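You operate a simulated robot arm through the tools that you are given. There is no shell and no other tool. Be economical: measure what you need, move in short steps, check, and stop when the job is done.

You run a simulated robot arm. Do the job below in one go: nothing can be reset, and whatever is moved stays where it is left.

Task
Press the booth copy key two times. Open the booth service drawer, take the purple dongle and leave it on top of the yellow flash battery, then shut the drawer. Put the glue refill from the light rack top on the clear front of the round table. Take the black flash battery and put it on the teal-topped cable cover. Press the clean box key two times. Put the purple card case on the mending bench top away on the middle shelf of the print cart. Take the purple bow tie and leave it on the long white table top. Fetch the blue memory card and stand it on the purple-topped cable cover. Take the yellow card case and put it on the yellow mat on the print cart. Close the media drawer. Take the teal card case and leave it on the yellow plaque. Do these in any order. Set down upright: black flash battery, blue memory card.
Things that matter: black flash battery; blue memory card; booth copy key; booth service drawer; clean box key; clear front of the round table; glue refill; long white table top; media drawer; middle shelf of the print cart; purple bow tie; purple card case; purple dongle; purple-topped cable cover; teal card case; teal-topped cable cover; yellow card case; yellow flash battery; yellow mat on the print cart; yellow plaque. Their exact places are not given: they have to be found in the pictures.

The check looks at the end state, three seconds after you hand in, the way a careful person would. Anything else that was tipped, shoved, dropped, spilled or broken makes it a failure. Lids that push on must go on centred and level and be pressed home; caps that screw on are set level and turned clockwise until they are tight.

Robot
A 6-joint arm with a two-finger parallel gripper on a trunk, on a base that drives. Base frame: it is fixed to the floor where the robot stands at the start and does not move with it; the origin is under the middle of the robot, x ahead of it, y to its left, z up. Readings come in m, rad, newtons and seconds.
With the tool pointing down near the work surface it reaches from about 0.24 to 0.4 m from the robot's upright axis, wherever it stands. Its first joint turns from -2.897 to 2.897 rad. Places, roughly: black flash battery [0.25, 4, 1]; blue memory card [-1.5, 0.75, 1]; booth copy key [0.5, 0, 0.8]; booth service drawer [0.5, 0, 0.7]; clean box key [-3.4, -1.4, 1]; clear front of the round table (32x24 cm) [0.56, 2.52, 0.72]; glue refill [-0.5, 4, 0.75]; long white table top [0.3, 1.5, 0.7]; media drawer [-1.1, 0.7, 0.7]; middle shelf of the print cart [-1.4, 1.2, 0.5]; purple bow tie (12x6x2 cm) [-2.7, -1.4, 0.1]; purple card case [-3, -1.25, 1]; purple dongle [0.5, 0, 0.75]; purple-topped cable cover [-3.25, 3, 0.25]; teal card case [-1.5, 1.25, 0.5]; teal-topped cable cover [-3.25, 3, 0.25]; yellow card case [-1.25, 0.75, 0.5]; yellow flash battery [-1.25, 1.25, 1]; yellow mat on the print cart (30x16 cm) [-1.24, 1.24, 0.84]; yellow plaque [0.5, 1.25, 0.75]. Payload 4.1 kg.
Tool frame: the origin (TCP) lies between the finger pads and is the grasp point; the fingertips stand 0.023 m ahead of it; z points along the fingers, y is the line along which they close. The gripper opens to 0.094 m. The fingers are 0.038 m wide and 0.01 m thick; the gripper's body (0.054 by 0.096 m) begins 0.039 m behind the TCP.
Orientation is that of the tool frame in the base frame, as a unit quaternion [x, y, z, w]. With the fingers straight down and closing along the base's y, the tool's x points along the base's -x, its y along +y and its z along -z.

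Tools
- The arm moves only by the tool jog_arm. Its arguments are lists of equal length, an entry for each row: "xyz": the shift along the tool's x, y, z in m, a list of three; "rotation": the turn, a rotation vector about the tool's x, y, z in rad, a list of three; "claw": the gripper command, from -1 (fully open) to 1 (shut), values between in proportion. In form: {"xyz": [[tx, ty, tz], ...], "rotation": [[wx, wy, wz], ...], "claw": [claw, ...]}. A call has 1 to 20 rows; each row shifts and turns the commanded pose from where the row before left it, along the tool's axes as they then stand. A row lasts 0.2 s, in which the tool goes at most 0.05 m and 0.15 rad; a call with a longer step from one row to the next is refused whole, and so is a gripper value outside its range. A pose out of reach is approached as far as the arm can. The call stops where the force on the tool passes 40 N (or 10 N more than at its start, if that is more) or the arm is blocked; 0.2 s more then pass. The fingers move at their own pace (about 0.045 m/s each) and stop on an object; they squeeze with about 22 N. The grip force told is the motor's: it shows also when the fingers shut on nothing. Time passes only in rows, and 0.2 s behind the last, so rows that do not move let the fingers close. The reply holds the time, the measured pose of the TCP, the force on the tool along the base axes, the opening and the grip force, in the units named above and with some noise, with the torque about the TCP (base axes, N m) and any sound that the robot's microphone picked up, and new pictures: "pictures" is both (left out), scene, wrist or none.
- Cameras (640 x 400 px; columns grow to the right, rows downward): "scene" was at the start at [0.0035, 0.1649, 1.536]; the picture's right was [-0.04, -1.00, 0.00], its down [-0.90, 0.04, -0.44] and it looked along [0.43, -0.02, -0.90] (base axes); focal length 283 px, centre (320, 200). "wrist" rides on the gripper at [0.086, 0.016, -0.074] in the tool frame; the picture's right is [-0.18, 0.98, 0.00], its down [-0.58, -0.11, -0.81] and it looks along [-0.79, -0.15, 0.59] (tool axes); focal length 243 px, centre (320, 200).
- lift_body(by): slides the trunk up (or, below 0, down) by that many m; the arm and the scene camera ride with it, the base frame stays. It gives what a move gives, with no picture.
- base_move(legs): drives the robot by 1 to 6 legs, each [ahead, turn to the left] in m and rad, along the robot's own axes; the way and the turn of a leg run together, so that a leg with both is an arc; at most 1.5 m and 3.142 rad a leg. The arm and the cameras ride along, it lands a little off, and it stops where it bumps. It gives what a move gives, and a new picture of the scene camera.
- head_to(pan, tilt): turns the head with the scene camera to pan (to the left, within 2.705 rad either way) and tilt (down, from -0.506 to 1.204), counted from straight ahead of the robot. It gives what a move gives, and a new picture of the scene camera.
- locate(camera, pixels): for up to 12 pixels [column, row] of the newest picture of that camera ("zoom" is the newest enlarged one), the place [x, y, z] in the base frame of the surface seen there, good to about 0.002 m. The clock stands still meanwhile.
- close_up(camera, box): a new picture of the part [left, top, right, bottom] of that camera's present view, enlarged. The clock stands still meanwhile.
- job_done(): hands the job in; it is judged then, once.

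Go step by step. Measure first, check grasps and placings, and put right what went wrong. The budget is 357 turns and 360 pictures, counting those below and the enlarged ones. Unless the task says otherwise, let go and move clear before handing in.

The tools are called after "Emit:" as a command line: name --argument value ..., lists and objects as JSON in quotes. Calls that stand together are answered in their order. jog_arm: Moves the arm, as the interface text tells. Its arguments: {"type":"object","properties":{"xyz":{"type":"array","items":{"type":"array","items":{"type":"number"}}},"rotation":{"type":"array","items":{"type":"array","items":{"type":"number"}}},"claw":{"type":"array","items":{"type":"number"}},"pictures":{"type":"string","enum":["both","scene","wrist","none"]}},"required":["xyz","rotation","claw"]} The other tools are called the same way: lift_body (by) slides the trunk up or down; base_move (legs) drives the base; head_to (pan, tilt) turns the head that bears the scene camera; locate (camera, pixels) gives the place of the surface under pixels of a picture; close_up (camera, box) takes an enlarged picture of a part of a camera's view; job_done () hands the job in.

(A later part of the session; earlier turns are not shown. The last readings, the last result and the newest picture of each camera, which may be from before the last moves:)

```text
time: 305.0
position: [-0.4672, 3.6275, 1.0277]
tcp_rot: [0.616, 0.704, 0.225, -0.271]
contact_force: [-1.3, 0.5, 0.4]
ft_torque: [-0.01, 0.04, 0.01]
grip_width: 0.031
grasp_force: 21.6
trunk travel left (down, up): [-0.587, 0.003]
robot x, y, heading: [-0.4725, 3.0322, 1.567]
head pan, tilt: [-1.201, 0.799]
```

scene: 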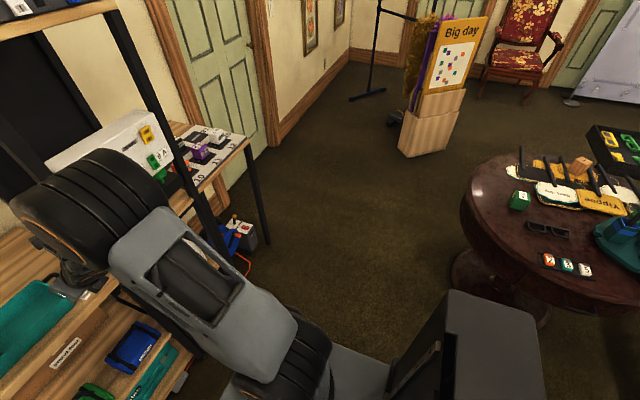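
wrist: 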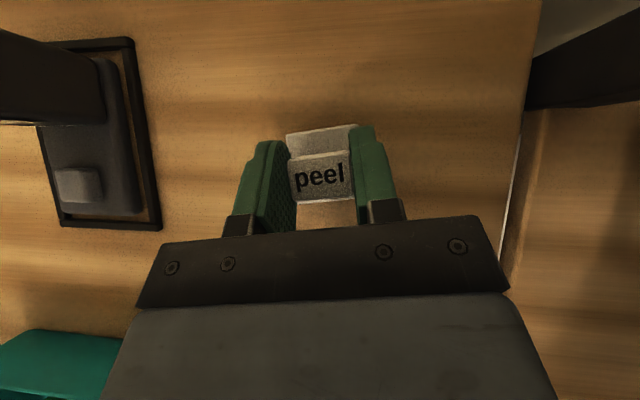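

The floor is clear. I'll back a little, then drive round to the north side of the round table, facing it.

Emit:
base_move --legs '[[-0.15, 0], [0, -1.307], [1.14, 0], [0, -1.831]]'

Emit:
head_to --pan 0.0 --tilt 0.8

```text
time: 319.4
position: [0.6251, 2.5764, 1.027]
tcp_rot: [0.708, -0.612, 0.273, 0.224]
contact_force: [0.2, 0.3, -0.6]
ft_torque: [0.0, 0.04, 0.0]
grip_width: 0.0312
grasp_force: 21.9
trunk travel left (down, up): [-0.587, 0.003]
robot x, y, heading: [0.6237, 3.1707, -1.552]
head pan, tilt: [-1.201, 0.799]
```

scene: 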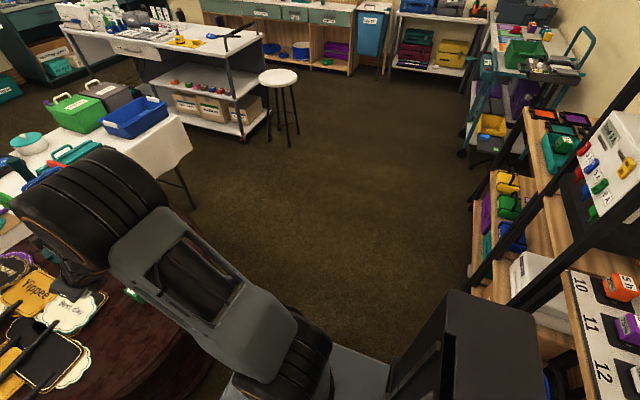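

```text
time: 320.8
position: [0.6265, 2.5767, 1.0283]
tcp_rot: [0.709, -0.612, 0.272, 0.224]
contact_force: [-0.5, -0.2, 0.2]
ft_torque: [0.04, 0.01, 0.01]
grip_width: 0.031
grasp_force: 21.9
trunk travel left (down, up): [-0.587, 0.003]
robot x, y, heading: [0.6234, 3.1737, -1.555]
head pan, tilt: [0.0, 0.799]
```

scene: 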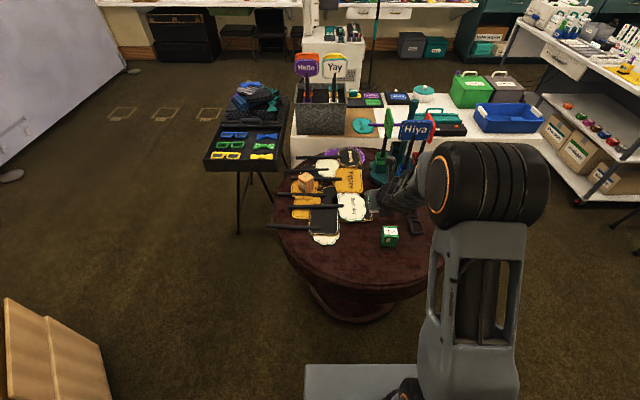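

The TCP is right over the spot. I'll check the wrist view before lowering.

Emit:
jog_arm --xyz '[[0, 0, 0]]' --rotation '[[0, 0, 0]]' --claw '[1]' --pictures "wrist"

Emit:
locate --camera "scene" --pixels '[[390, 236], [365, 250], [340, 265], [400, 240], [380, 238], [390, 275], [324, 240], [350, 210]]'

```text
time: 321.2
position: [0.6258, 2.5773, 1.0278]
tcp_rot: [0.709, -0.611, 0.272, 0.225]
contact_force: [0.2, 0.0, -0.4]
ft_torque: [-0.02, 0.01, 0.04]
grip_width: 0.0314
grasp_force: 22.1
trunk travel left (down, up): [-0.587, 0.003]
robot x, y, heading: [0.626, 3.174, -1.561]
head pan, tilt: [0.0, 0.799]
```

wrist: 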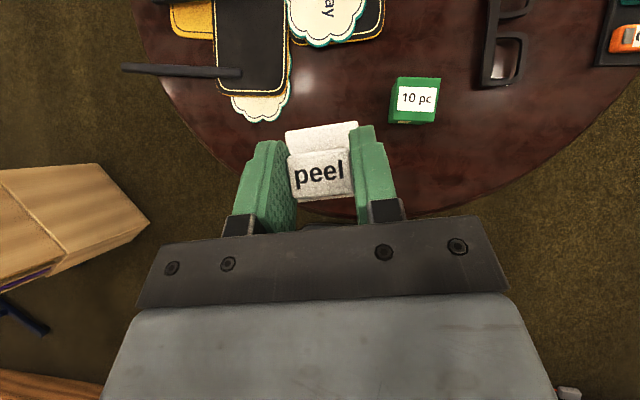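

```text
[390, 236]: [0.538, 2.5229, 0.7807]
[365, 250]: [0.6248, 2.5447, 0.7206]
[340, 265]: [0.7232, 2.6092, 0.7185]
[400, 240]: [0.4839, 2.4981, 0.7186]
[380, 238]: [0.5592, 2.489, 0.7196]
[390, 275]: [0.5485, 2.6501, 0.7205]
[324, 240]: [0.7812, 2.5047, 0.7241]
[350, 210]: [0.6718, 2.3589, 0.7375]
```

Clear below. I'll nudge 2 cm further in and lower the trunk 0.255.

Emit:
jog_arm --xyz '[[0.015, 0, 0.013], [0, 0, 0]]' --rotation '[[0, 0, 0], [0, 0, 0]]' --claw '[1, 1]' --pictures "none"

Emit:
lift_body --by -0.262

Emit:
lift_body --by -0.005

```text
time: 321.8
position: [0.6297, 2.5581, 1.0276]
tcp_rot: [0.707, -0.613, 0.272, 0.225]
contact_force: [0.3, -0.2, 0.1]
ft_torque: [0.01, -0.01, -0.02]
grip_width: 0.0313
grasp_force: 21.9
trunk travel left (down, up): [-0.587, 0.003]
robot x, y, heading: [0.6198, 3.1727, -1.556]
head pan, tilt: [0.0, 0.799]
```

```text
time: 324.5
position: [0.6283, 2.5567, 0.7651]
tcp_rot: [0.708, -0.612, 0.272, 0.225]
contact_force: [-0.8, 0.2, -0.4]
ft_torque: [0.01, 0.03, 0.0]
grip_width: 0.0311
grasp_force: 22.1
trunk travel left (down, up): [-0.325, 0.265]
robot x, y, heading: [0.6208, 3.1726, -1.56]
head pan, tilt: [0.0, 0.799]
```

```text
time: 325.1
position: [0.6284, 2.5575, 0.7601]
tcp_rot: [0.708, -0.612, 0.272, 0.225]
contact_force: [0.5, 0.2, -0.6]
ft_torque: [-0.01, 0.02, 0.01]
grip_width: 0.0311
grasp_force: 22.2
trunk travel left (down, up): [-0.32, 0.27]
robot x, y, heading: [0.6228, 3.1774, -1.556]
head pan, tilt: [0.0, 0.799]
```

Emit:
lift_body --by -0.003

Emit:
jog_arm --xyz '[[0, 0, 0]]' --rotation '[[0, 0, 0]]' --claw '[1]' --pictures "wrist"

```text
time: 325.6
position: [0.6286, 2.557, 0.7588]
tcp_rot: [0.708, -0.611, 0.273, 0.225]
contact_force: [-0.3, 0.0, 3.7]
ft_torque: [-0.03, 0.07, 0.01]
grip_width: 0.0311
grasp_force: 22.5
trunk travel left (down, up): [-0.317, 0.273]
robot x, y, heading: [0.6238, 3.1767, -1.558]
head pan, tilt: [0.0, 0.799]
```

```text
time: 326.0
position: [0.6288, 2.5574, 0.7576]
tcp_rot: [0.708, -0.611, 0.273, 0.225]
contact_force: [0.8, -0.4, 4.5]
ft_torque: [-0.04, 0.1, 0.03]
grip_width: 0.0313
grasp_force: 21.7
trunk travel left (down, up): [-0.317, 0.273]
robot x, y, heading: [0.6244, 3.1741, -1.563]
head pan, tilt: [0.0, 0.799]
```

wrist: 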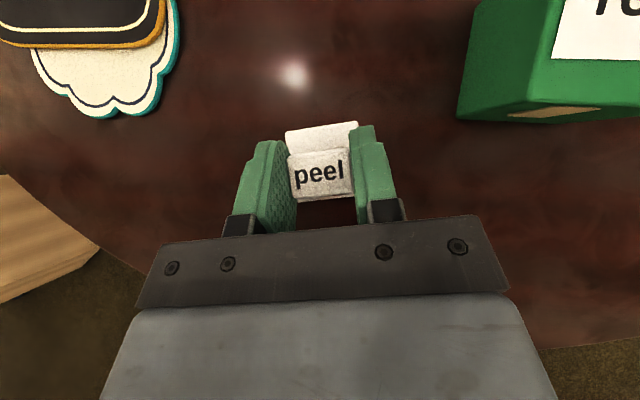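

Contact (4 N). Release, rise, and check.

Emit:
jog_arm --xyz '[[0, 0, 0], [0, 0, 0], [0, 0, 0]]' --rotation '[[0, 0, 0], [0, 0, 0], [0, 0, 0]]' --claw '[-0.1, -0.1, -0.1]' --pictures "none"

Emit:
lift_body --by 0.27

Emit:
jog_arm --xyz '[[-0.03, 0, -0.024], [-0.031, 0, -0.022], [-0.032, 0, -0.02], [-0.033, 0, -0.018], [0, 0, 0]]' --rotation '[[0, -0.05, 0], [0, -0.05, 0], [0, -0.05, 0], [0, -0.05, 0], [0, 0, 0]]' --claw '[-0.1, -0.1, -0.1, -0.1, -0.1]'

```text
time: 326.8
position: [0.6301, 2.5581, 0.7576]
tcp_rot: [0.708, -0.612, 0.272, 0.224]
contact_force: [-0.4, -0.2, 0.2]
ft_torque: [0.01, 0.01, -0.01]
grip_width: 0.0515
grasp_force: 0.2
trunk travel left (down, up): [-0.317, 0.273]
robot x, y, heading: [0.6248, 3.1749, -1.56]
head pan, tilt: [0.0, 0.799]
```

```text
time: 329.5
position: [0.6294, 2.5567, 1.0282]
tcp_rot: [0.708, -0.612, 0.272, 0.225]
contact_force: [0.1, 0.0, -0.3]
ft_torque: [0.0, 0.02, -0.03]
grip_width: 0.0515
grasp_force: 0.1
trunk travel left (down, up): [-0.587, 0.003]
robot x, y, heading: [0.6215, 3.1766, -1.558]
head pan, tilt: [0.0, 0.799]
```

```text
time: 330.7
position: [0.6062, 2.7058, 1.0194]
tcp_rot: [0.732, -0.631, 0.2, 0.162]
contact_force: [-0.2, 1.0, 0.5]
ft_torque: [0.0, -0.01, -0.01]
grip_width: 0.0515
grasp_force: 0.1
trunk travel left (down, up): [-0.587, 0.003]
robot x, y, heading: [0.6219, 3.1745, -1.558]
head pan, tilt: [0.0, 0.799]
```

scene: 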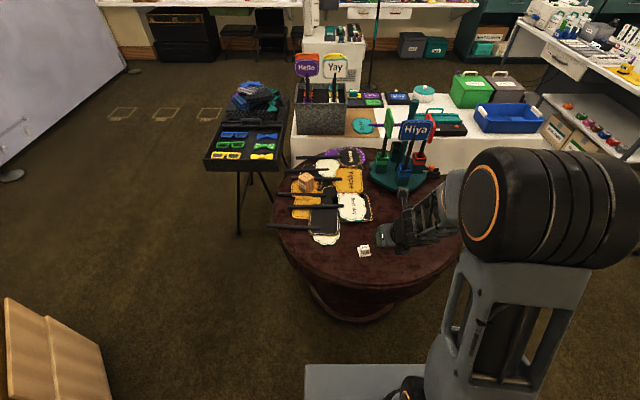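
wrist: 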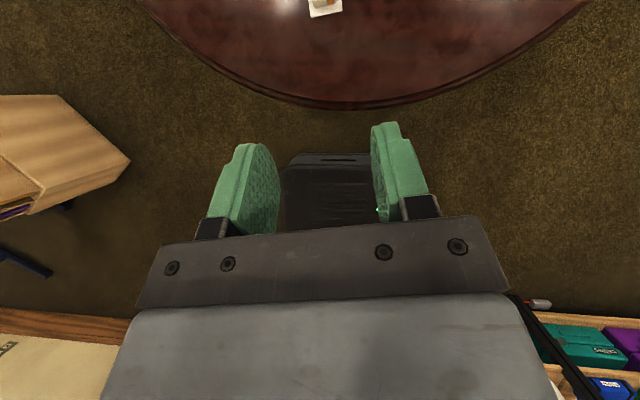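

The refill stands on the round table's clear front. Next the black battery: I'll go 0.1 m south for room, turn about to face the rack, and look.

Emit:
base_move --legs '[[0.1, 0], [0, 3.129]]'

Emit:
head_to --pan 0.35 --tilt 0.6

```text
time: 339.2
position: [0.646, 3.5438, 1.0188]
tcp_rot: [0.635, 0.728, 0.163, -0.199]
contact_force: [0.9, 0.2, -0.1]
ft_torque: [0.0, 0.0, 0.01]
grip_width: 0.0516
grasp_force: 0.1
trunk travel left (down, up): [-0.587, 0.003]
robot x, y, heading: [0.6216, 3.0773, 1.572]
head pan, tilt: [0.0, 0.799]
```

scene: 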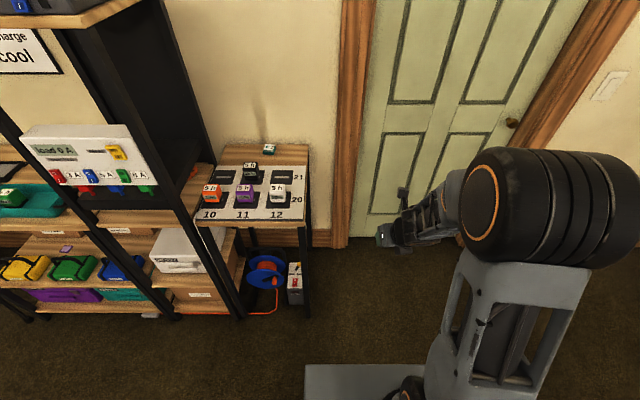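

```text
time: 340.0
position: [0.647, 3.5431, 1.019]
tcp_rot: [0.635, 0.728, 0.164, -0.2]
contact_force: [0.4, -0.4, -0.4]
ft_torque: [-0.07, -0.03, -0.03]
grip_width: 0.0516
grasp_force: 0.0
trunk travel left (down, up): [-0.587, 0.003]
robot x, y, heading: [0.6216, 3.0773, 1.565]
head pan, tilt: [0.351, 0.6]
```

scene: 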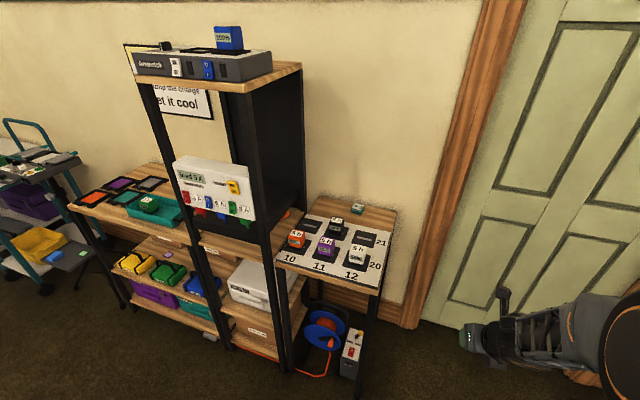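

Emit:
close_up --camera "scene" --box '[265, 180, 415, 300]'

Emit:
locate --camera "zoom" --pixels '[[300, 170], [300, 200], [265, 245], [390, 290], [135, 250], [420, 250], [400, 120], [50, 340], [480, 400], [560, 150], [300, 160], [330, 190]]'

```text
3.33 times, centred on (340, 240) of scene
```

zoom: 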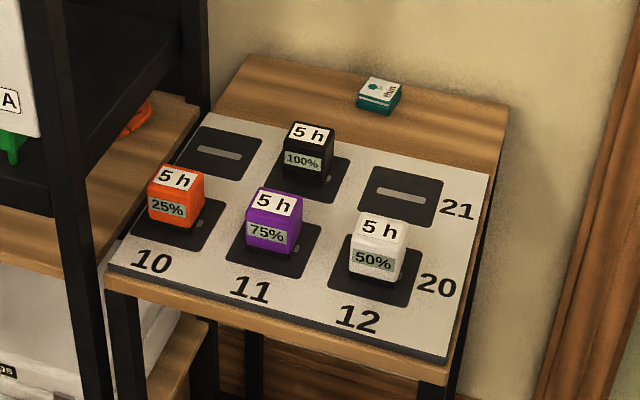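

```text
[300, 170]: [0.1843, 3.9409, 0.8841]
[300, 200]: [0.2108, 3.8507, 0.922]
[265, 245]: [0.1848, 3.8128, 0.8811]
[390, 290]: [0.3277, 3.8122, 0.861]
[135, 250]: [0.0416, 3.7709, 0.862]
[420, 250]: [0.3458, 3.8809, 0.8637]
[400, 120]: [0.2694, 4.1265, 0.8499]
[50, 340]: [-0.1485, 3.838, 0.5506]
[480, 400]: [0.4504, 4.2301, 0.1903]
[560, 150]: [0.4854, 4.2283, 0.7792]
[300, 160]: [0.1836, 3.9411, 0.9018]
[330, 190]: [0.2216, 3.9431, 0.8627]
```

The black battery (100 %) stands at about (0.195, 3.96) behind the purple one. Before choosing a grasp, I'll look at the cable covers in the far corner.

Emit:
head_to --pan 1.55 --tilt 0.25

Emit:
close_up --camera "scene" --box '[220, 110, 440, 250]'

```text
time: 341.4
position: [0.6463, 3.5429, 1.0189]
tcp_rot: [0.636, 0.727, 0.164, -0.199]
contact_force: [1.3, -0.7, 0.2]
ft_torque: [0.01, 0.01, -0.04]
grip_width: 0.0518
grasp_force: 0.0
trunk travel left (down, up): [-0.587, 0.003]
robot x, y, heading: [0.6214, 3.0744, 1.566]
head pan, tilt: [1.55, 0.25]
```

scene: 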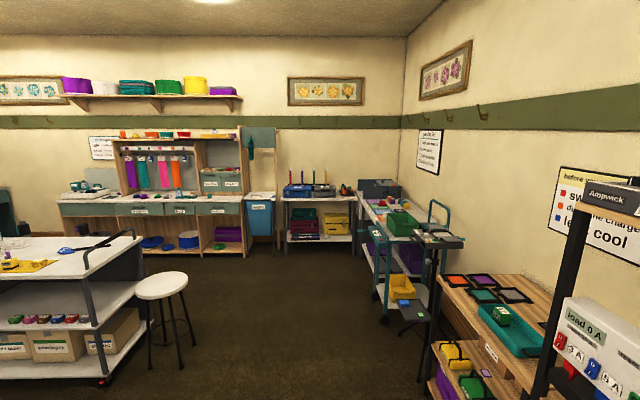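

```text
2.86 times, centred on (330, 180) of scene
```

zoom: 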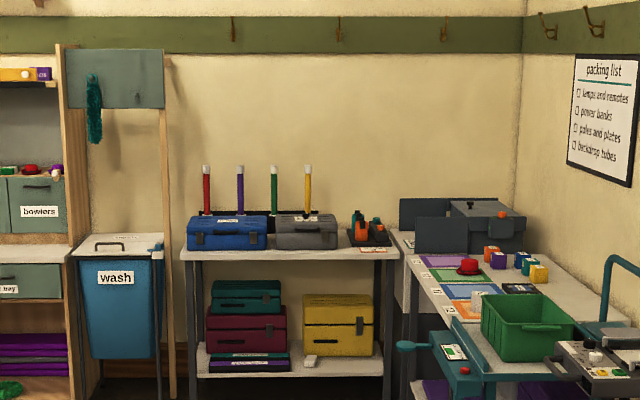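

Emit:
close_up --camera "scene" --box '[280, 195, 362, 250]'

Emit:
locate --camera "zoom" --pixels '[[110, 290], [120, 305], [200, 315], [270, 310], [450, 290], [210, 345], [100, 210], [100, 40], [250, 200], [420, 200]]'

```text
7.27 times, centred on (321, 222) of scene
```

zoom: 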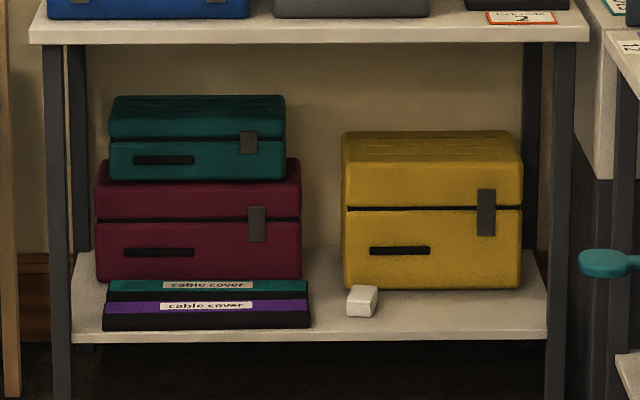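

```text
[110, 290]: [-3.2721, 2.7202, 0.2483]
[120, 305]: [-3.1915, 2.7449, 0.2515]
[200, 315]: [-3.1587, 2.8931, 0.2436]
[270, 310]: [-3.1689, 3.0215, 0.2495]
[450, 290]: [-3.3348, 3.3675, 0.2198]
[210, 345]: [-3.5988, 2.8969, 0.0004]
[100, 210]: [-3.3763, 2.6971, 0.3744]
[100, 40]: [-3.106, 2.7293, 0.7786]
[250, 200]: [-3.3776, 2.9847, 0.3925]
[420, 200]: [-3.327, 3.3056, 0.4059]
```

The covers lie on a low shelf at x≈-3.2, under a table top, so I need a tilted grasp (~33°) that will also work there. I'll line the base up with the black battery (x≈0.197).

Emit:
base_move --legs '[[0, 1.506], [0.425, 0], [0, -1.501]]'

Emit:
head_to --pan 0.0 --tilt 0.7

```text
time: 351.4
position: [0.2064, 3.5675, 1.0192]
tcp_rot: [0.627, 0.735, 0.161, -0.201]
contact_force: [0.3, 0.5, 0.5]
ft_torque: [0.02, 0.0, 0.01]
grip_width: 0.0518
grasp_force: 0.1
trunk travel left (down, up): [-0.587, 0.003]
robot x, y, heading: [0.1956, 3.0994, 1.588]
head pan, tilt: [1.55, 0.25]
```

scene: 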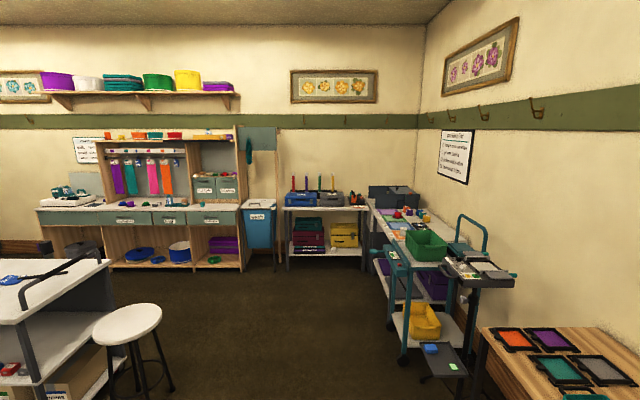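

```text
time: 353.0
position: [0.2063, 3.5673, 1.0188]
tcp_rot: [0.627, 0.735, 0.161, -0.201]
contact_force: [-0.3, 0.3, 0.4]
ft_torque: [0.05, -0.02, 0.03]
grip_width: 0.0518
grasp_force: 0.1
trunk travel left (down, up): [-0.587, 0.003]
robot x, y, heading: [0.1971, 3.1024, 1.592]
head pan, tilt: [0.0, 0.7]
```

scene: 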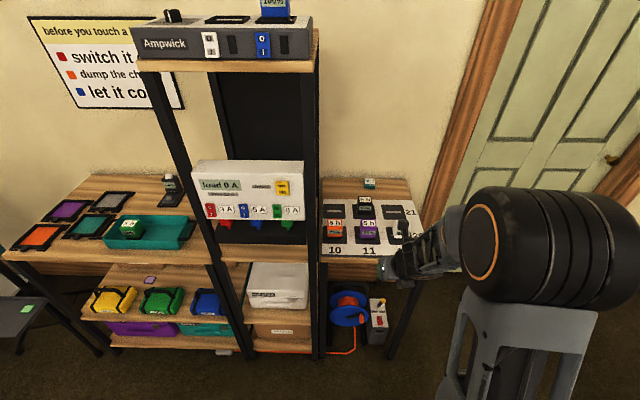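

Emit:
close_up --camera "scene" --box '[310, 165, 430, 260]'

Emit:
locate --camera "zoom" --pixels '[[295, 185], [260, 185], [330, 180], [290, 215], [300, 165], [320, 295], [180, 210], [430, 210], [320, 335], [160, 310]]'

```text
4.21 times, centred on (370, 212) of scene
```

zoom: 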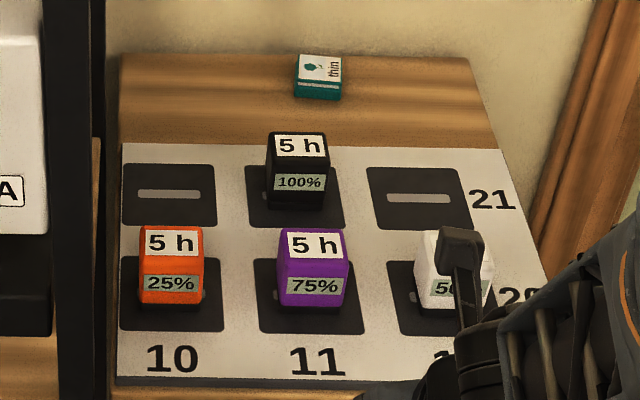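

```text
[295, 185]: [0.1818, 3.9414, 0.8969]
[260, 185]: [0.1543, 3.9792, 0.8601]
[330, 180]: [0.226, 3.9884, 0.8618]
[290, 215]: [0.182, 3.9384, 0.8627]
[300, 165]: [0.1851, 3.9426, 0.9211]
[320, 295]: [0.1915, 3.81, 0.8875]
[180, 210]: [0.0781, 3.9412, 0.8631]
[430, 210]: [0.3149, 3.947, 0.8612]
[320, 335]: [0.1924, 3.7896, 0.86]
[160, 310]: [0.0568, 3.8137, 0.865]
```

The black battery is centred about (0.184, 3.963), z 0.862–0.924. I'll drive 0.3 ahead, square the yaw, and bring the TCP above it.

Emit:
base_move --legs '[[0.305, -0.02]]'

Emit:
jog_arm --xyz '[[0.036, -0.005, 0.02], [0.035, -0.005, 0.021], [0, 0, 0]]' --rotation '[[-0.04, 0.025, 0.07], [-0.04, 0.025, 0.07], [0, 0, 0]]' --claw '[-0.5, -0.5, -0.5]'

```text
time: 355.1
position: [0.2131, 3.8727, 1.0191]
tcp_rot: [0.634, 0.729, 0.163, -0.2]
contact_force: [0.3, 0.1, 0.8]
ft_torque: [-0.02, 0.02, 0.0]
grip_width: 0.0519
grasp_force: 0.0
trunk travel left (down, up): [-0.587, 0.003]
robot x, y, heading: [0.1931, 3.4044, 1.57]
head pan, tilt: [0.0, 0.7]
```

scene: 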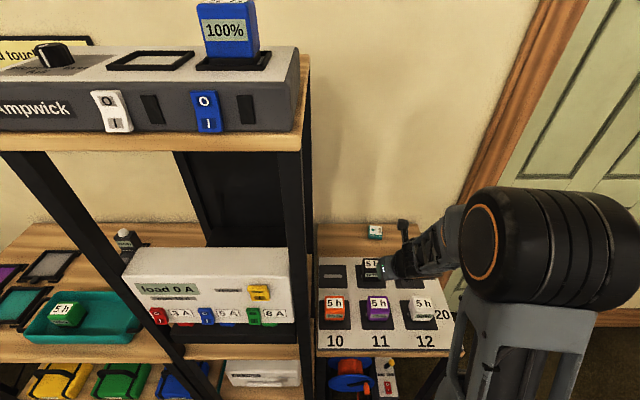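

```text
time: 355.9
position: [0.196, 3.9532, 1.022]
tcp_rot: [0.686, 0.671, 0.193, -0.204]
contact_force: [0.2, 0.4, 0.1]
ft_torque: [0.0, 0.01, 0.0]
grip_width: 0.0704
grasp_force: 0.1
trunk travel left (down, up): [-0.587, 0.003]
robot x, y, heading: [0.193, 3.4021, 1.572]
head pan, tilt: [0.0, 0.7]
```

scene: 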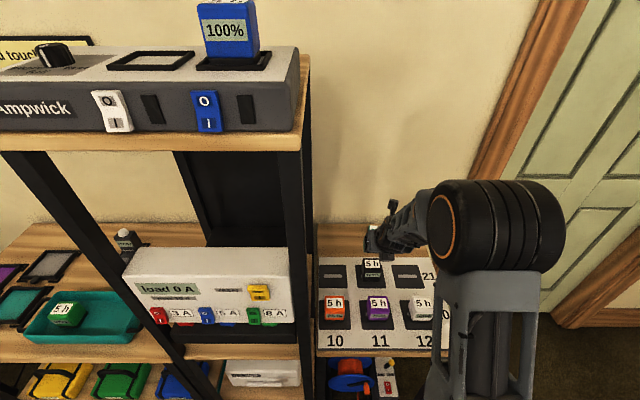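
wrist: 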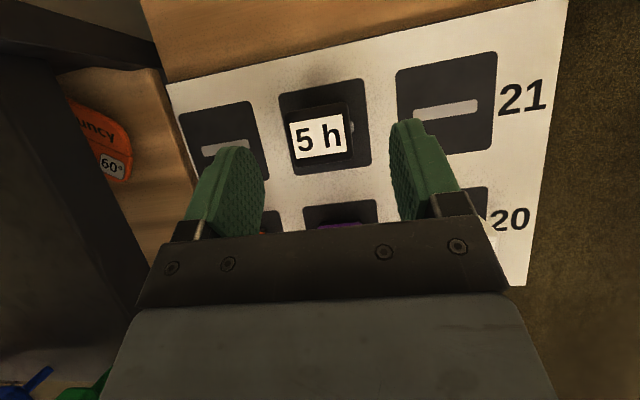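

Emit:
close_up --camera "wrist" --box '[260, 80, 380, 180]'

Emit:
locate --camera "wrist" --pixels '[[318, 136], [292, 125], [342, 115], [296, 157], [348, 152], [318, 165], [320, 172], [350, 165]]'

```text
4.00 times, centred on (320, 130) of wrist
```

zoom: 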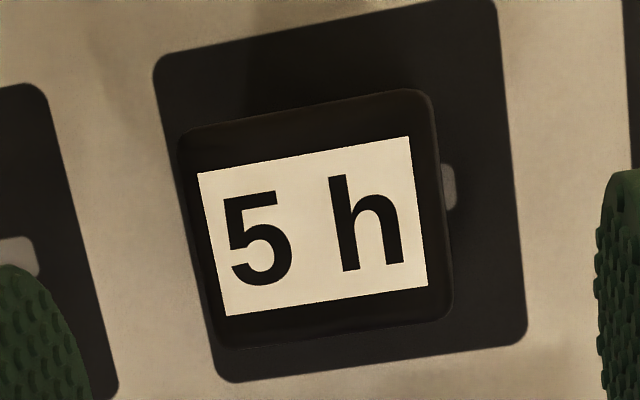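

```text
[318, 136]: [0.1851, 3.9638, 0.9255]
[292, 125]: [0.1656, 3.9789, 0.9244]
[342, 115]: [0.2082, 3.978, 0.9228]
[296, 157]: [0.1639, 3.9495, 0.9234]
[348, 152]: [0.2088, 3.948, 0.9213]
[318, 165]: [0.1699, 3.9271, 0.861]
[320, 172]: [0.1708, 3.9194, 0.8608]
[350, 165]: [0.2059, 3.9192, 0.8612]
```

The battery top centre is (0.186, 3.963). I'll adjust and lower the trunk 0.117 to straddle it.

Emit:
jog_arm --xyz '[[0.007, -0.01, 0.005], [0, 0, 0]]' --rotation '[[0, 0, 0], [0, 0, 0]]' --claw '[-0.5, -0.5]' --pictures "none"

Emit:
lift_body --by -0.117

Emit:
jog_arm --xyz '[[0, 0, 0]]' --rotation '[[0, 0, 0]]' --claw '[-0.5]' --pictures "wrist"

```text
time: 356.5
position: [0.1871, 3.962, 1.0184]
tcp_rot: [0.686, 0.67, 0.191, -0.208]
contact_force: [-0.3, -1.1, -0.5]
ft_torque: [0.0, 0.01, 0.0]
grip_width: 0.0707
grasp_force: 0.0
trunk travel left (down, up): [-0.587, 0.003]
robot x, y, heading: [0.193, 3.4047, 1.576]
head pan, tilt: [0.0, 0.7]
```

```text
time: 358.0
position: [0.1879, 3.9615, 0.9022]
tcp_rot: [0.686, 0.671, 0.191, -0.208]
contact_force: [-0.2, -0.8, -0.6]
ft_torque: [-0.02, 0.01, -0.02]
grip_width: 0.0705
grasp_force: 0.0
trunk travel left (down, up): [-0.47, 0.12]
robot x, y, heading: [0.195, 3.4028, 1.572]
head pan, tilt: [0.0, 0.7]
```

```text
time: 358.4
position: [0.1873, 3.9618, 0.9013]
tcp_rot: [0.685, 0.671, 0.191, -0.209]
contact_force: [0.0, -0.2, 0.1]
ft_torque: [0.01, -0.01, 0.0]
grip_width: 0.0705
grasp_force: 0.0
trunk travel left (down, up): [-0.47, 0.12]
robot x, y, heading: [0.1925, 3.4063, 1.578]
head pan, tilt: [0.0, 0.7]
```

wrist: 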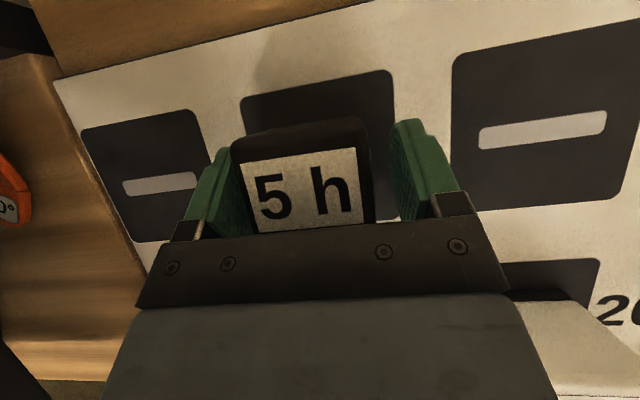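

Emit:
jog_arm --xyz '[[0, 0, 0], [0, 0, 0], [0, 0, 0], [0, 0, 0]]' --rotation '[[0, 0, 0], [0, 0, 0], [0, 0, 0], [0, 0, 0]]' --claw '[1, 1, 1, 1]' --pictures "none"

Emit:
lift_body --by 0.12

Emit:
base_move --legs '[[-0.35, 0]]'

Emit:
jog_arm --xyz '[[0, 0, 0]]' --rotation '[[0, 0, 0]]' --claw '[1]' --pictures "wrist"

```text
time: 359.4
position: [0.1868, 3.9609, 0.9031]
tcp_rot: [0.685, 0.671, 0.191, -0.208]
contact_force: [0.6, 0.6, 3.9]
ft_torque: [-0.14, -0.22, -0.01]
grip_width: 0.0541
grasp_force: 21.8
trunk travel left (down, up): [-0.47, 0.12]
robot x, y, heading: [0.1929, 3.4018, 1.57]
head pan, tilt: [0.0, 0.7]
```

```text
time: 360.9
position: [0.1875, 3.9626, 1.0217]
tcp_rot: [0.685, 0.671, 0.191, -0.208]
contact_force: [0.6, -0.7, -2.3]
ft_torque: [0.0, 0.01, -0.01]
grip_width: 0.0538
grasp_force: 22.9
trunk travel left (down, up): [-0.59, 0.0]
robot x, y, heading: [0.191, 3.405, 1.571]
head pan, tilt: [0.0, 0.7]
```

```text
time: 363.1
position: [0.1883, 3.61, 1.0218]
tcp_rot: [0.685, 0.671, 0.191, -0.208]
contact_force: [-0.3, -0.3, -2.9]
ft_torque: [0.01, 0.0, 0.01]
grip_width: 0.0537
grasp_force: 21.9
trunk travel left (down, up): [-0.59, 0.0]
robot x, y, heading: [0.1933, 3.0565, 1.578]
head pan, tilt: [0.0, 0.7]
```

scene: 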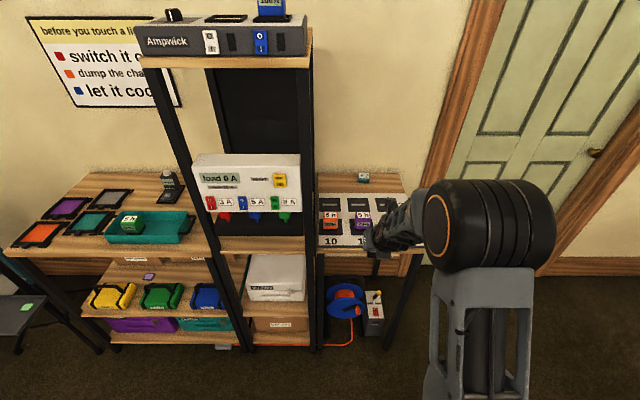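

```text
time: 363.5
position: [0.189, 3.6102, 1.0215]
tcp_rot: [0.686, 0.671, 0.19, -0.207]
contact_force: [-0.6, 0.2, -3.2]
ft_torque: [-0.02, 0.04, 0.01]
grip_width: 0.0539
grasp_force: 21.9
trunk travel left (down, up): [-0.59, 0.0]
robot x, y, heading: [0.1937, 3.0558, 1.574]
head pan, tilt: [0.0, 0.7]
```

wrist: 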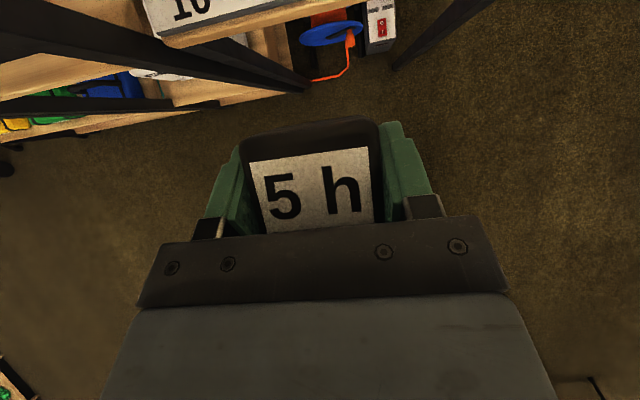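

The battery is held (0.054). I'll drive west along y≈3.0 and stop midway to look.

Emit:
base_move --legs '[[0, 1.62], [1.4, 0], [0, -0.05]]'

Emit:
head_to --pan 0.0 --tilt 0.45

```text
time: 374.9
position: [-1.7748, 2.9825, 1.0222]
tcp_rot: [0.013, 0.959, -0.011, -0.283]
contact_force: [-1.0, 0.5, -3.2]
ft_torque: [-0.01, 0.01, -0.02]
grip_width: 0.0542
grasp_force: 22.1
trunk travel left (down, up): [-0.59, 0.0]
robot x, y, heading: [-1.2184, 2.9858, 3.139]
head pan, tilt: [0.0, 0.7]
```

scene: 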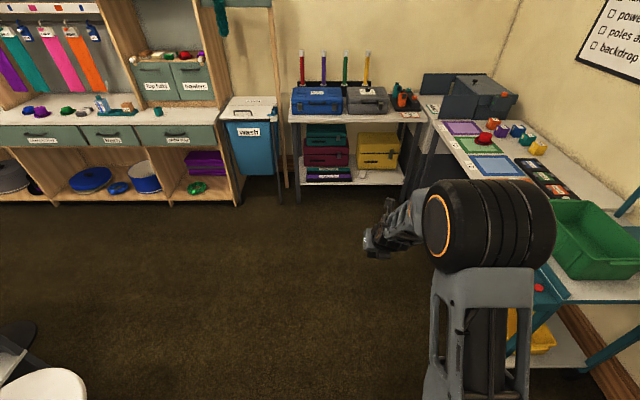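

```text
time: 375.7
position: [-1.7751, 2.9839, 1.0216]
tcp_rot: [0.013, 0.959, -0.011, -0.282]
contact_force: [0.1, -0.2, -3.1]
ft_torque: [0.01, -0.05, 0.01]
grip_width: 0.054
grasp_force: 22.1
trunk travel left (down, up): [-0.59, 0.0]
robot x, y, heading: [-1.2184, 2.9845, 3.136]
head pan, tilt: [0.0, 0.45]
```

scene: 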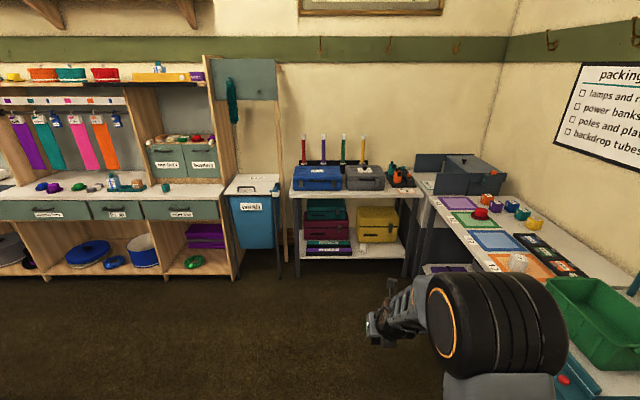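

Emit:
close_up --camera "scene" --box '[280, 190, 430, 285]'

Emit:
locate --camera "zoom" --pixels '[[200, 222], [130, 235], [270, 225], [200, 248], [130, 250], [280, 255], [60, 270], [540, 270], [200, 210], [380, 250], [500, 180]]'

Emit:
locate --camera "scene" --pixels '[[420, 195], [440, 265], [480, 240], [406, 275], [297, 285], [290, 195], [550, 350]]'

```text
4.21 times, centred on (355, 238) of scene
```

zoom: 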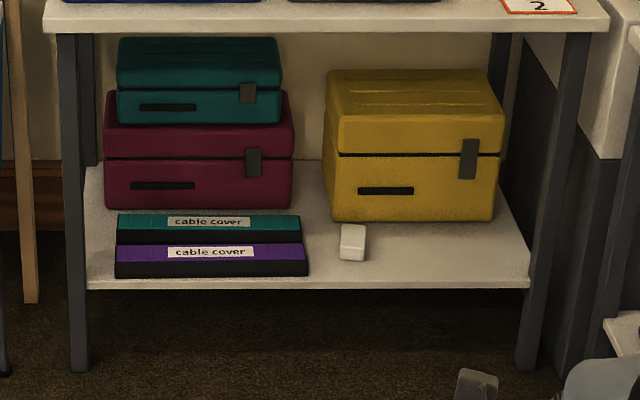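

```text
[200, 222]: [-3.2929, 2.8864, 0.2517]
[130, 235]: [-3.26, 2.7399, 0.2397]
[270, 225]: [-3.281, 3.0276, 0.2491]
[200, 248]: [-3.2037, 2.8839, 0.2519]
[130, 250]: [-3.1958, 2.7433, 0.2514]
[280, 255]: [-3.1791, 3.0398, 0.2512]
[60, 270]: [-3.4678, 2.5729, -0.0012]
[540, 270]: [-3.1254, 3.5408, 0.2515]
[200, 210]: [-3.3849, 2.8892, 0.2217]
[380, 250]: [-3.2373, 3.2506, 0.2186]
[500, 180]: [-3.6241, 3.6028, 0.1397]
```

```text
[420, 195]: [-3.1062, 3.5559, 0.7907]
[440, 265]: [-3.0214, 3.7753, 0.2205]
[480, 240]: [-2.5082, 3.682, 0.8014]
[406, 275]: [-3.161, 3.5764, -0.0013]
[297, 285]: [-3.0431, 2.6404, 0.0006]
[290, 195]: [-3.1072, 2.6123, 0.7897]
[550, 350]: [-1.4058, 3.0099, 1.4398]
```

The teal strip's top is at x≈-3.265…-3.32, y 2.735–3.045, z 0.2515; the table edge above is at x=-3.106. I'll drive to x≈-2.42, then lower outside the edge.

Emit:
base_move --legs '[[1.2, 0.02]]'

Emit:
lift_body --by -0.4

Emit:
lift_body --by -0.185

Emit:
head_to --pan 0.0 --tilt 0.7

```text
time: 381.8
position: [-2.9725, 2.9785, 1.0212]
tcp_rot: [0.01, 0.959, -0.012, -0.282]
contact_force: [0.1, -0.4, -3.3]
ft_torque: [-0.01, -0.01, 0.01]
grip_width: 0.0542
grasp_force: 22.1
trunk travel left (down, up): [-0.59, 0.0]
robot x, y, heading: [-2.4173, 2.9816, -3.136]
head pan, tilt: [0.0, 0.45]
```

scene: 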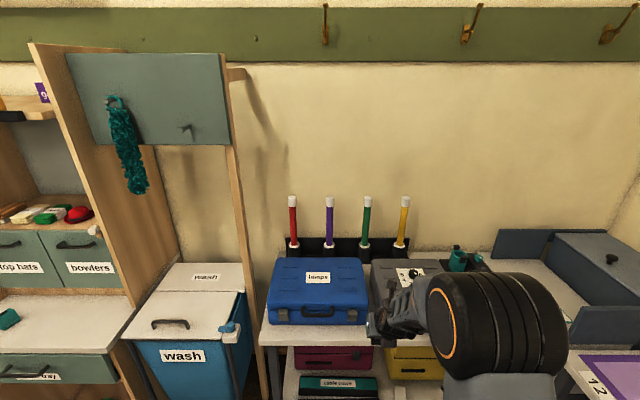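

```text
time: 385.6
position: [-2.9725, 2.9789, 0.6217]
tcp_rot: [0.009, 0.959, -0.013, -0.282]
contact_force: [-0.5, -0.6, -3.4]
ft_torque: [-0.02, 0.01, 0.04]
grip_width: 0.0538
grasp_force: 22.1
trunk travel left (down, up): [-0.19, 0.4]
robot x, y, heading: [-2.4165, 2.9806, -3.135]
head pan, tilt: [0.0, 0.45]
```

```text
time: 387.6
position: [-2.9715, 2.9778, 0.4355]
tcp_rot: [0.009, 0.959, -0.013, -0.282]
contact_force: [-0.2, 0.5, -2.6]
ft_torque: [0.03, -0.01, -0.03]
grip_width: 0.0542
grasp_force: 21.3
trunk travel left (down, up): [-0.005, 0.585]
robot x, y, heading: [-2.4169, 2.9829, -3.14]
head pan, tilt: [0.0, 0.45]
```

```text
time: 388.4
position: [-2.9721, 2.9773, 0.4366]
tcp_rot: [0.009, 0.959, -0.013, -0.282]
contact_force: [0.1, -0.3, -4.2]
ft_torque: [-0.03, 0.02, -0.02]
grip_width: 0.0539
grasp_force: 21.8
trunk travel left (down, up): [-0.005, 0.585]
robot x, y, heading: [-2.4182, 2.9866, -3.14]
head pan, tilt: [0.0, 0.7]
```

scene: 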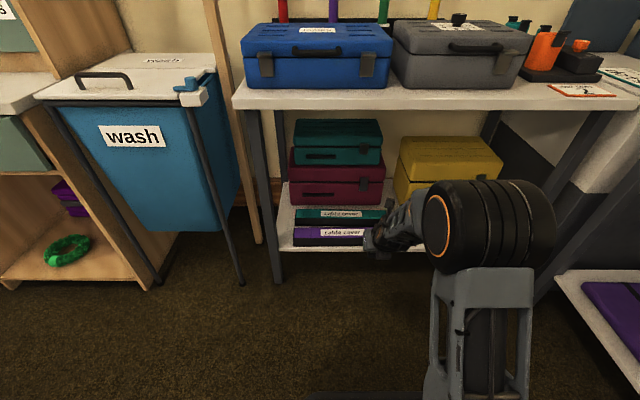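

Now I'll lower with the arm 0.09 (outside the edge), holding the tilt.

Emit:
jog_arm --xyz '[[-0.011, -0.007, 0.0285], [-0.011, -0.007, 0.0285], [-0.011, -0.007, 0.0285], [0, 0, 0]]' --rotation '[[0, 0, 0], [0, 0, 0], [0, 0, 0], [0, 0, 0]]' --claw '[1, 1, 1, 1]' --pictures "wrist"

Emit:
locate --camera "scene" --pixels '[[340, 214], [310, 213], [375, 215], [340, 222], [340, 232], [310, 233], [370, 234], [340, 240], [295, 240], [340, 207]]'

```text
time: 389.4
position: [-2.9912, 2.9533, 0.3478]
tcp_rot: [0.011, 0.96, -0.007, -0.281]
contact_force: [-0.4, -0.6, -2.5]
ft_torque: [0.0, 0.02, 0.01]
grip_width: 0.0538
grasp_force: 21.7
trunk travel left (down, up): [-0.005, 0.585]
robot x, y, heading: [-2.4169, 2.9821, -3.138]
head pan, tilt: [0.0, 0.7]
```

wrist: 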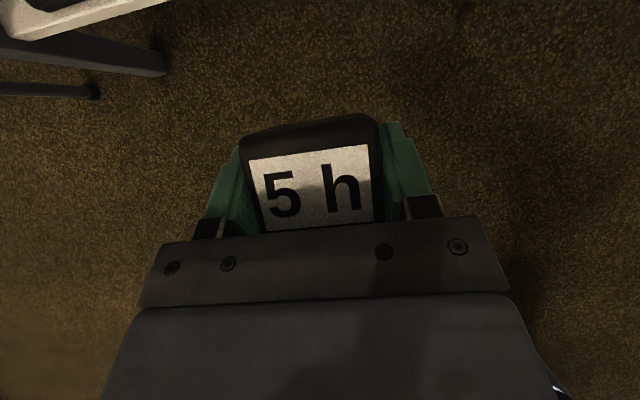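

```text
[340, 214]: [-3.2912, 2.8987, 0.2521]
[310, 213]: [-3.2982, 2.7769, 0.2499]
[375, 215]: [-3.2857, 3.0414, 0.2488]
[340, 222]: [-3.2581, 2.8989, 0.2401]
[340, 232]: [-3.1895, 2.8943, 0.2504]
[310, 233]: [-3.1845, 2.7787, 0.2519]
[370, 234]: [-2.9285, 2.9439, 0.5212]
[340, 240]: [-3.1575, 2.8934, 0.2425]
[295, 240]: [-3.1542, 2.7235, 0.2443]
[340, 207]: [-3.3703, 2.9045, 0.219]
```

All steady. I'll drive in 0.2 first, checking clearance.

Emit:
base_move --legs '[[0.2, 0]]'

Emit:
locate --camera "scene" --pixels '[[410, 200], [425, 190], [440, 185], [480, 182], [410, 230]]'

```text
time: 391.0
position: [-3.1901, 2.9507, 0.3478]
tcp_rot: [0.009, 0.96, -0.008, -0.281]
contact_force: [-0.6, 0.3, -3.9]
ft_torque: [0.03, -0.01, 0.01]
grip_width: 0.0539
grasp_force: 21.9
trunk travel left (down, up): [-0.005, 0.585]
robot x, y, heading: [-2.6149, 2.98, -3.14]
head pan, tilt: [0.0, 0.7]
```

scene: 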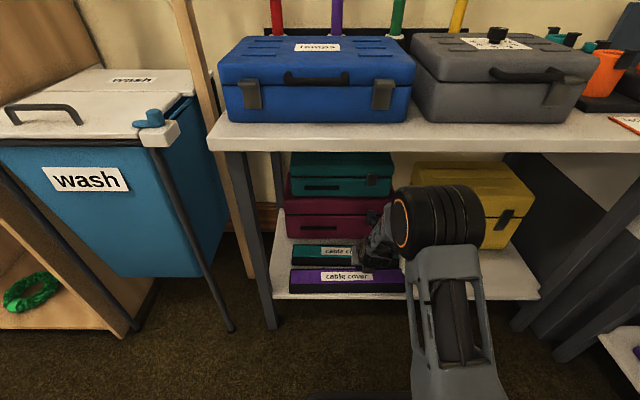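

```text
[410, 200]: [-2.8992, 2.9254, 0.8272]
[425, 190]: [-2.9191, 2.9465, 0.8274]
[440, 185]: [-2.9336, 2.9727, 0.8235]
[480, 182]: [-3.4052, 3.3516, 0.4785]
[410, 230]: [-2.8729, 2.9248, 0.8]
```

The elbow stays outside the table edge with margin. Drive in the last 0.102.

Emit:
base_move --legs '[[0.102, 0]]'

Emit:
jog_arm --xyz '[[-0.0109, 0, 0.0168], [-0.0109, 0, 0.0168], [0, 0, 0]]' --rotation '[[0, 0, 0], [0, 0, 0], [0, 0, 0]]' --claw '[1, 1, 1]'

```text
time: 392.2
position: [-3.293, 2.9499, 0.3489]
tcp_rot: [0.01, 0.96, -0.007, -0.281]
contact_force: [-0.2, -0.1, -3.1]
ft_torque: [-0.02, -0.03, 0.0]
grip_width: 0.054
grasp_force: 21.8
trunk travel left (down, up): [-0.005, 0.585]
robot x, y, heading: [-2.716, 2.9844, -3.134]
head pan, tilt: [0.0, 0.7]
```

scene: 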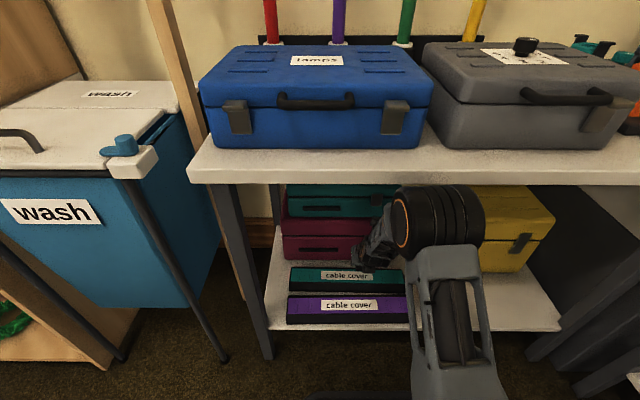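

```text
time: 393.0
position: [-3.2938, 2.9472, 0.3089]
tcp_rot: [0.011, 0.96, -0.003, -0.279]
contact_force: [0.4, -0.1, -3.2]
ft_torque: [-0.07, -0.04, 0.02]
grip_width: 0.054
grasp_force: 21.7
out of reach, approached as far as the arm can: row 2
trunk travel left (down, up): [-0.005, 0.585]
robot x, y, heading: [-2.7138, 2.9846, -3.138]
head pan, tilt: [0.0, 0.7]
```

scene: 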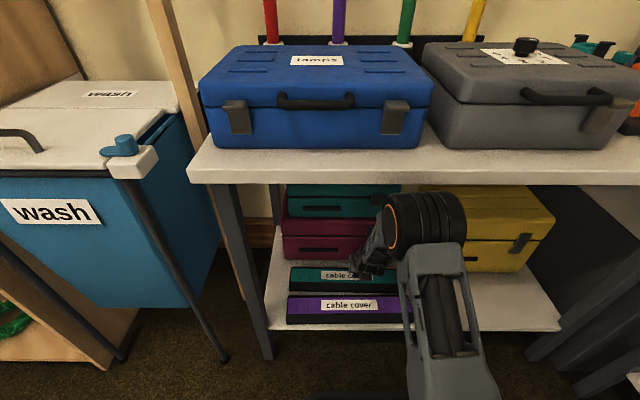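
wrist: 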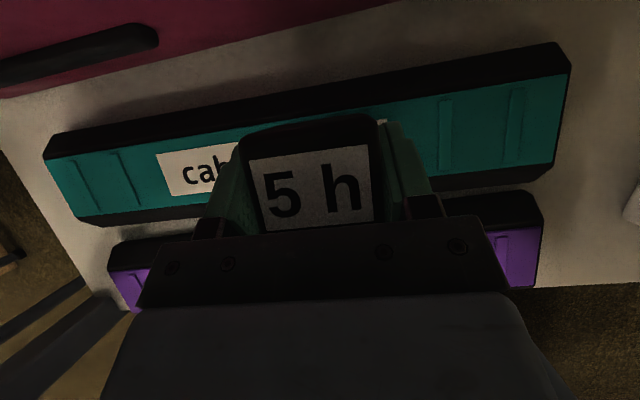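

Emit:
locate --camera "wrist" --pixels '[[440, 108], [440, 130], [446, 175], [446, 182], [440, 92], [180, 165], [500, 200], [510, 240], [500, 280]]'

Emit:
close_up --camera "wrist" --box '[200, 60, 480, 235]'

```text
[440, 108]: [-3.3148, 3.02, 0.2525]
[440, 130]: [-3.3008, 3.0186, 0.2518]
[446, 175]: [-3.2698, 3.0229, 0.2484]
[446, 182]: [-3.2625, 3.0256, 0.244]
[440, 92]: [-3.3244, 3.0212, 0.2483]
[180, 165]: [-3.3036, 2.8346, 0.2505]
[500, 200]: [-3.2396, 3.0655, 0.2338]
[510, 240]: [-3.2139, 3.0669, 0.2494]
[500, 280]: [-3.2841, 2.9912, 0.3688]
```

```text
2.29 times, centred on (340, 148) of wrist
```

zoom: 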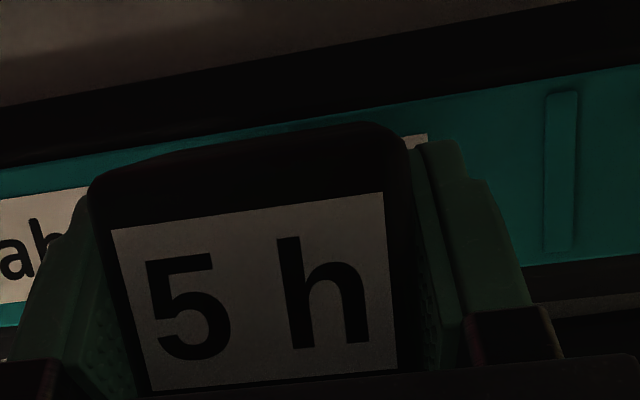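

The teal flat runs x -3.270…-3.319, and the battery is centred on it. Lower the last 15 mm carefully.

Emit:
jog_arm --xyz '[[-0.0027, 0, 0.0042], [-0.0027, 0, 0.0042], [-0.0011, 0, 0.0017], [0, 0, 0]]' --rotation '[[0, 0, 0], [0, 0, 0], [0, 0, 0], [0, 0, 0]]' --claw '[1, 1, 1, 1]' --pictures "none"

```text
time: 394.0
position: [-3.2957, 2.9439, 0.2975]
tcp_rot: [0.012, 0.96, -0.002, -0.278]
contact_force: [-0.1, 0.7, -4.0]
ft_torque: [0.01, 0.02, -0.02]
grip_width: 0.0539
grasp_force: 21.6
trunk travel left (down, up): [-0.005, 0.585]
robot x, y, heading: [-2.7168, 2.9818, -3.137]
head pan, tilt: [0.0, 0.7]
```

Emit:
jog_arm --xyz '[[-0.0011, 0, 0.0017], [-0.0008, 0, 0.0013], [0, 0, 0]]' --rotation '[[0, 0, 0], [0, 0, 0], [0, 0, 0]]' --claw '[1, 1, 1]' --pictures "none"

```text
time: 394.8
position: [-3.2963, 2.9429, 0.2974]
tcp_rot: [0.012, 0.96, -0.002, -0.279]
contact_force: [-0.2, 0.3, -2.9]
ft_torque: [0.01, -0.03, 0.03]
grip_width: 0.0539
grasp_force: 21.9
out of reach, approached as far as the arm can: row 1
trunk travel left (down, up): [-0.005, 0.585]
robot x, y, heading: [-2.7153, 2.9816, -3.133]
head pan, tilt: [0.0, 0.7]
```

The arm is at its limit; the trunk has 5 mm left, enough.

Emit:
lift_body --by -0.004

```text
time: 395.3
position: [-3.2953, 2.9438, 0.2932]
tcp_rot: [0.011, 0.96, -0.002, -0.279]
contact_force: [-0.1, 0.0, -3.1]
ft_torque: [-0.01, 0.01, -0.01]
grip_width: 0.054
grasp_force: 22.3
trunk travel left (down, up): [-0.001, 0.589]
robot x, y, heading: [-2.7174, 2.9855, -3.138]
head pan, tilt: [0.0, 0.7]
```

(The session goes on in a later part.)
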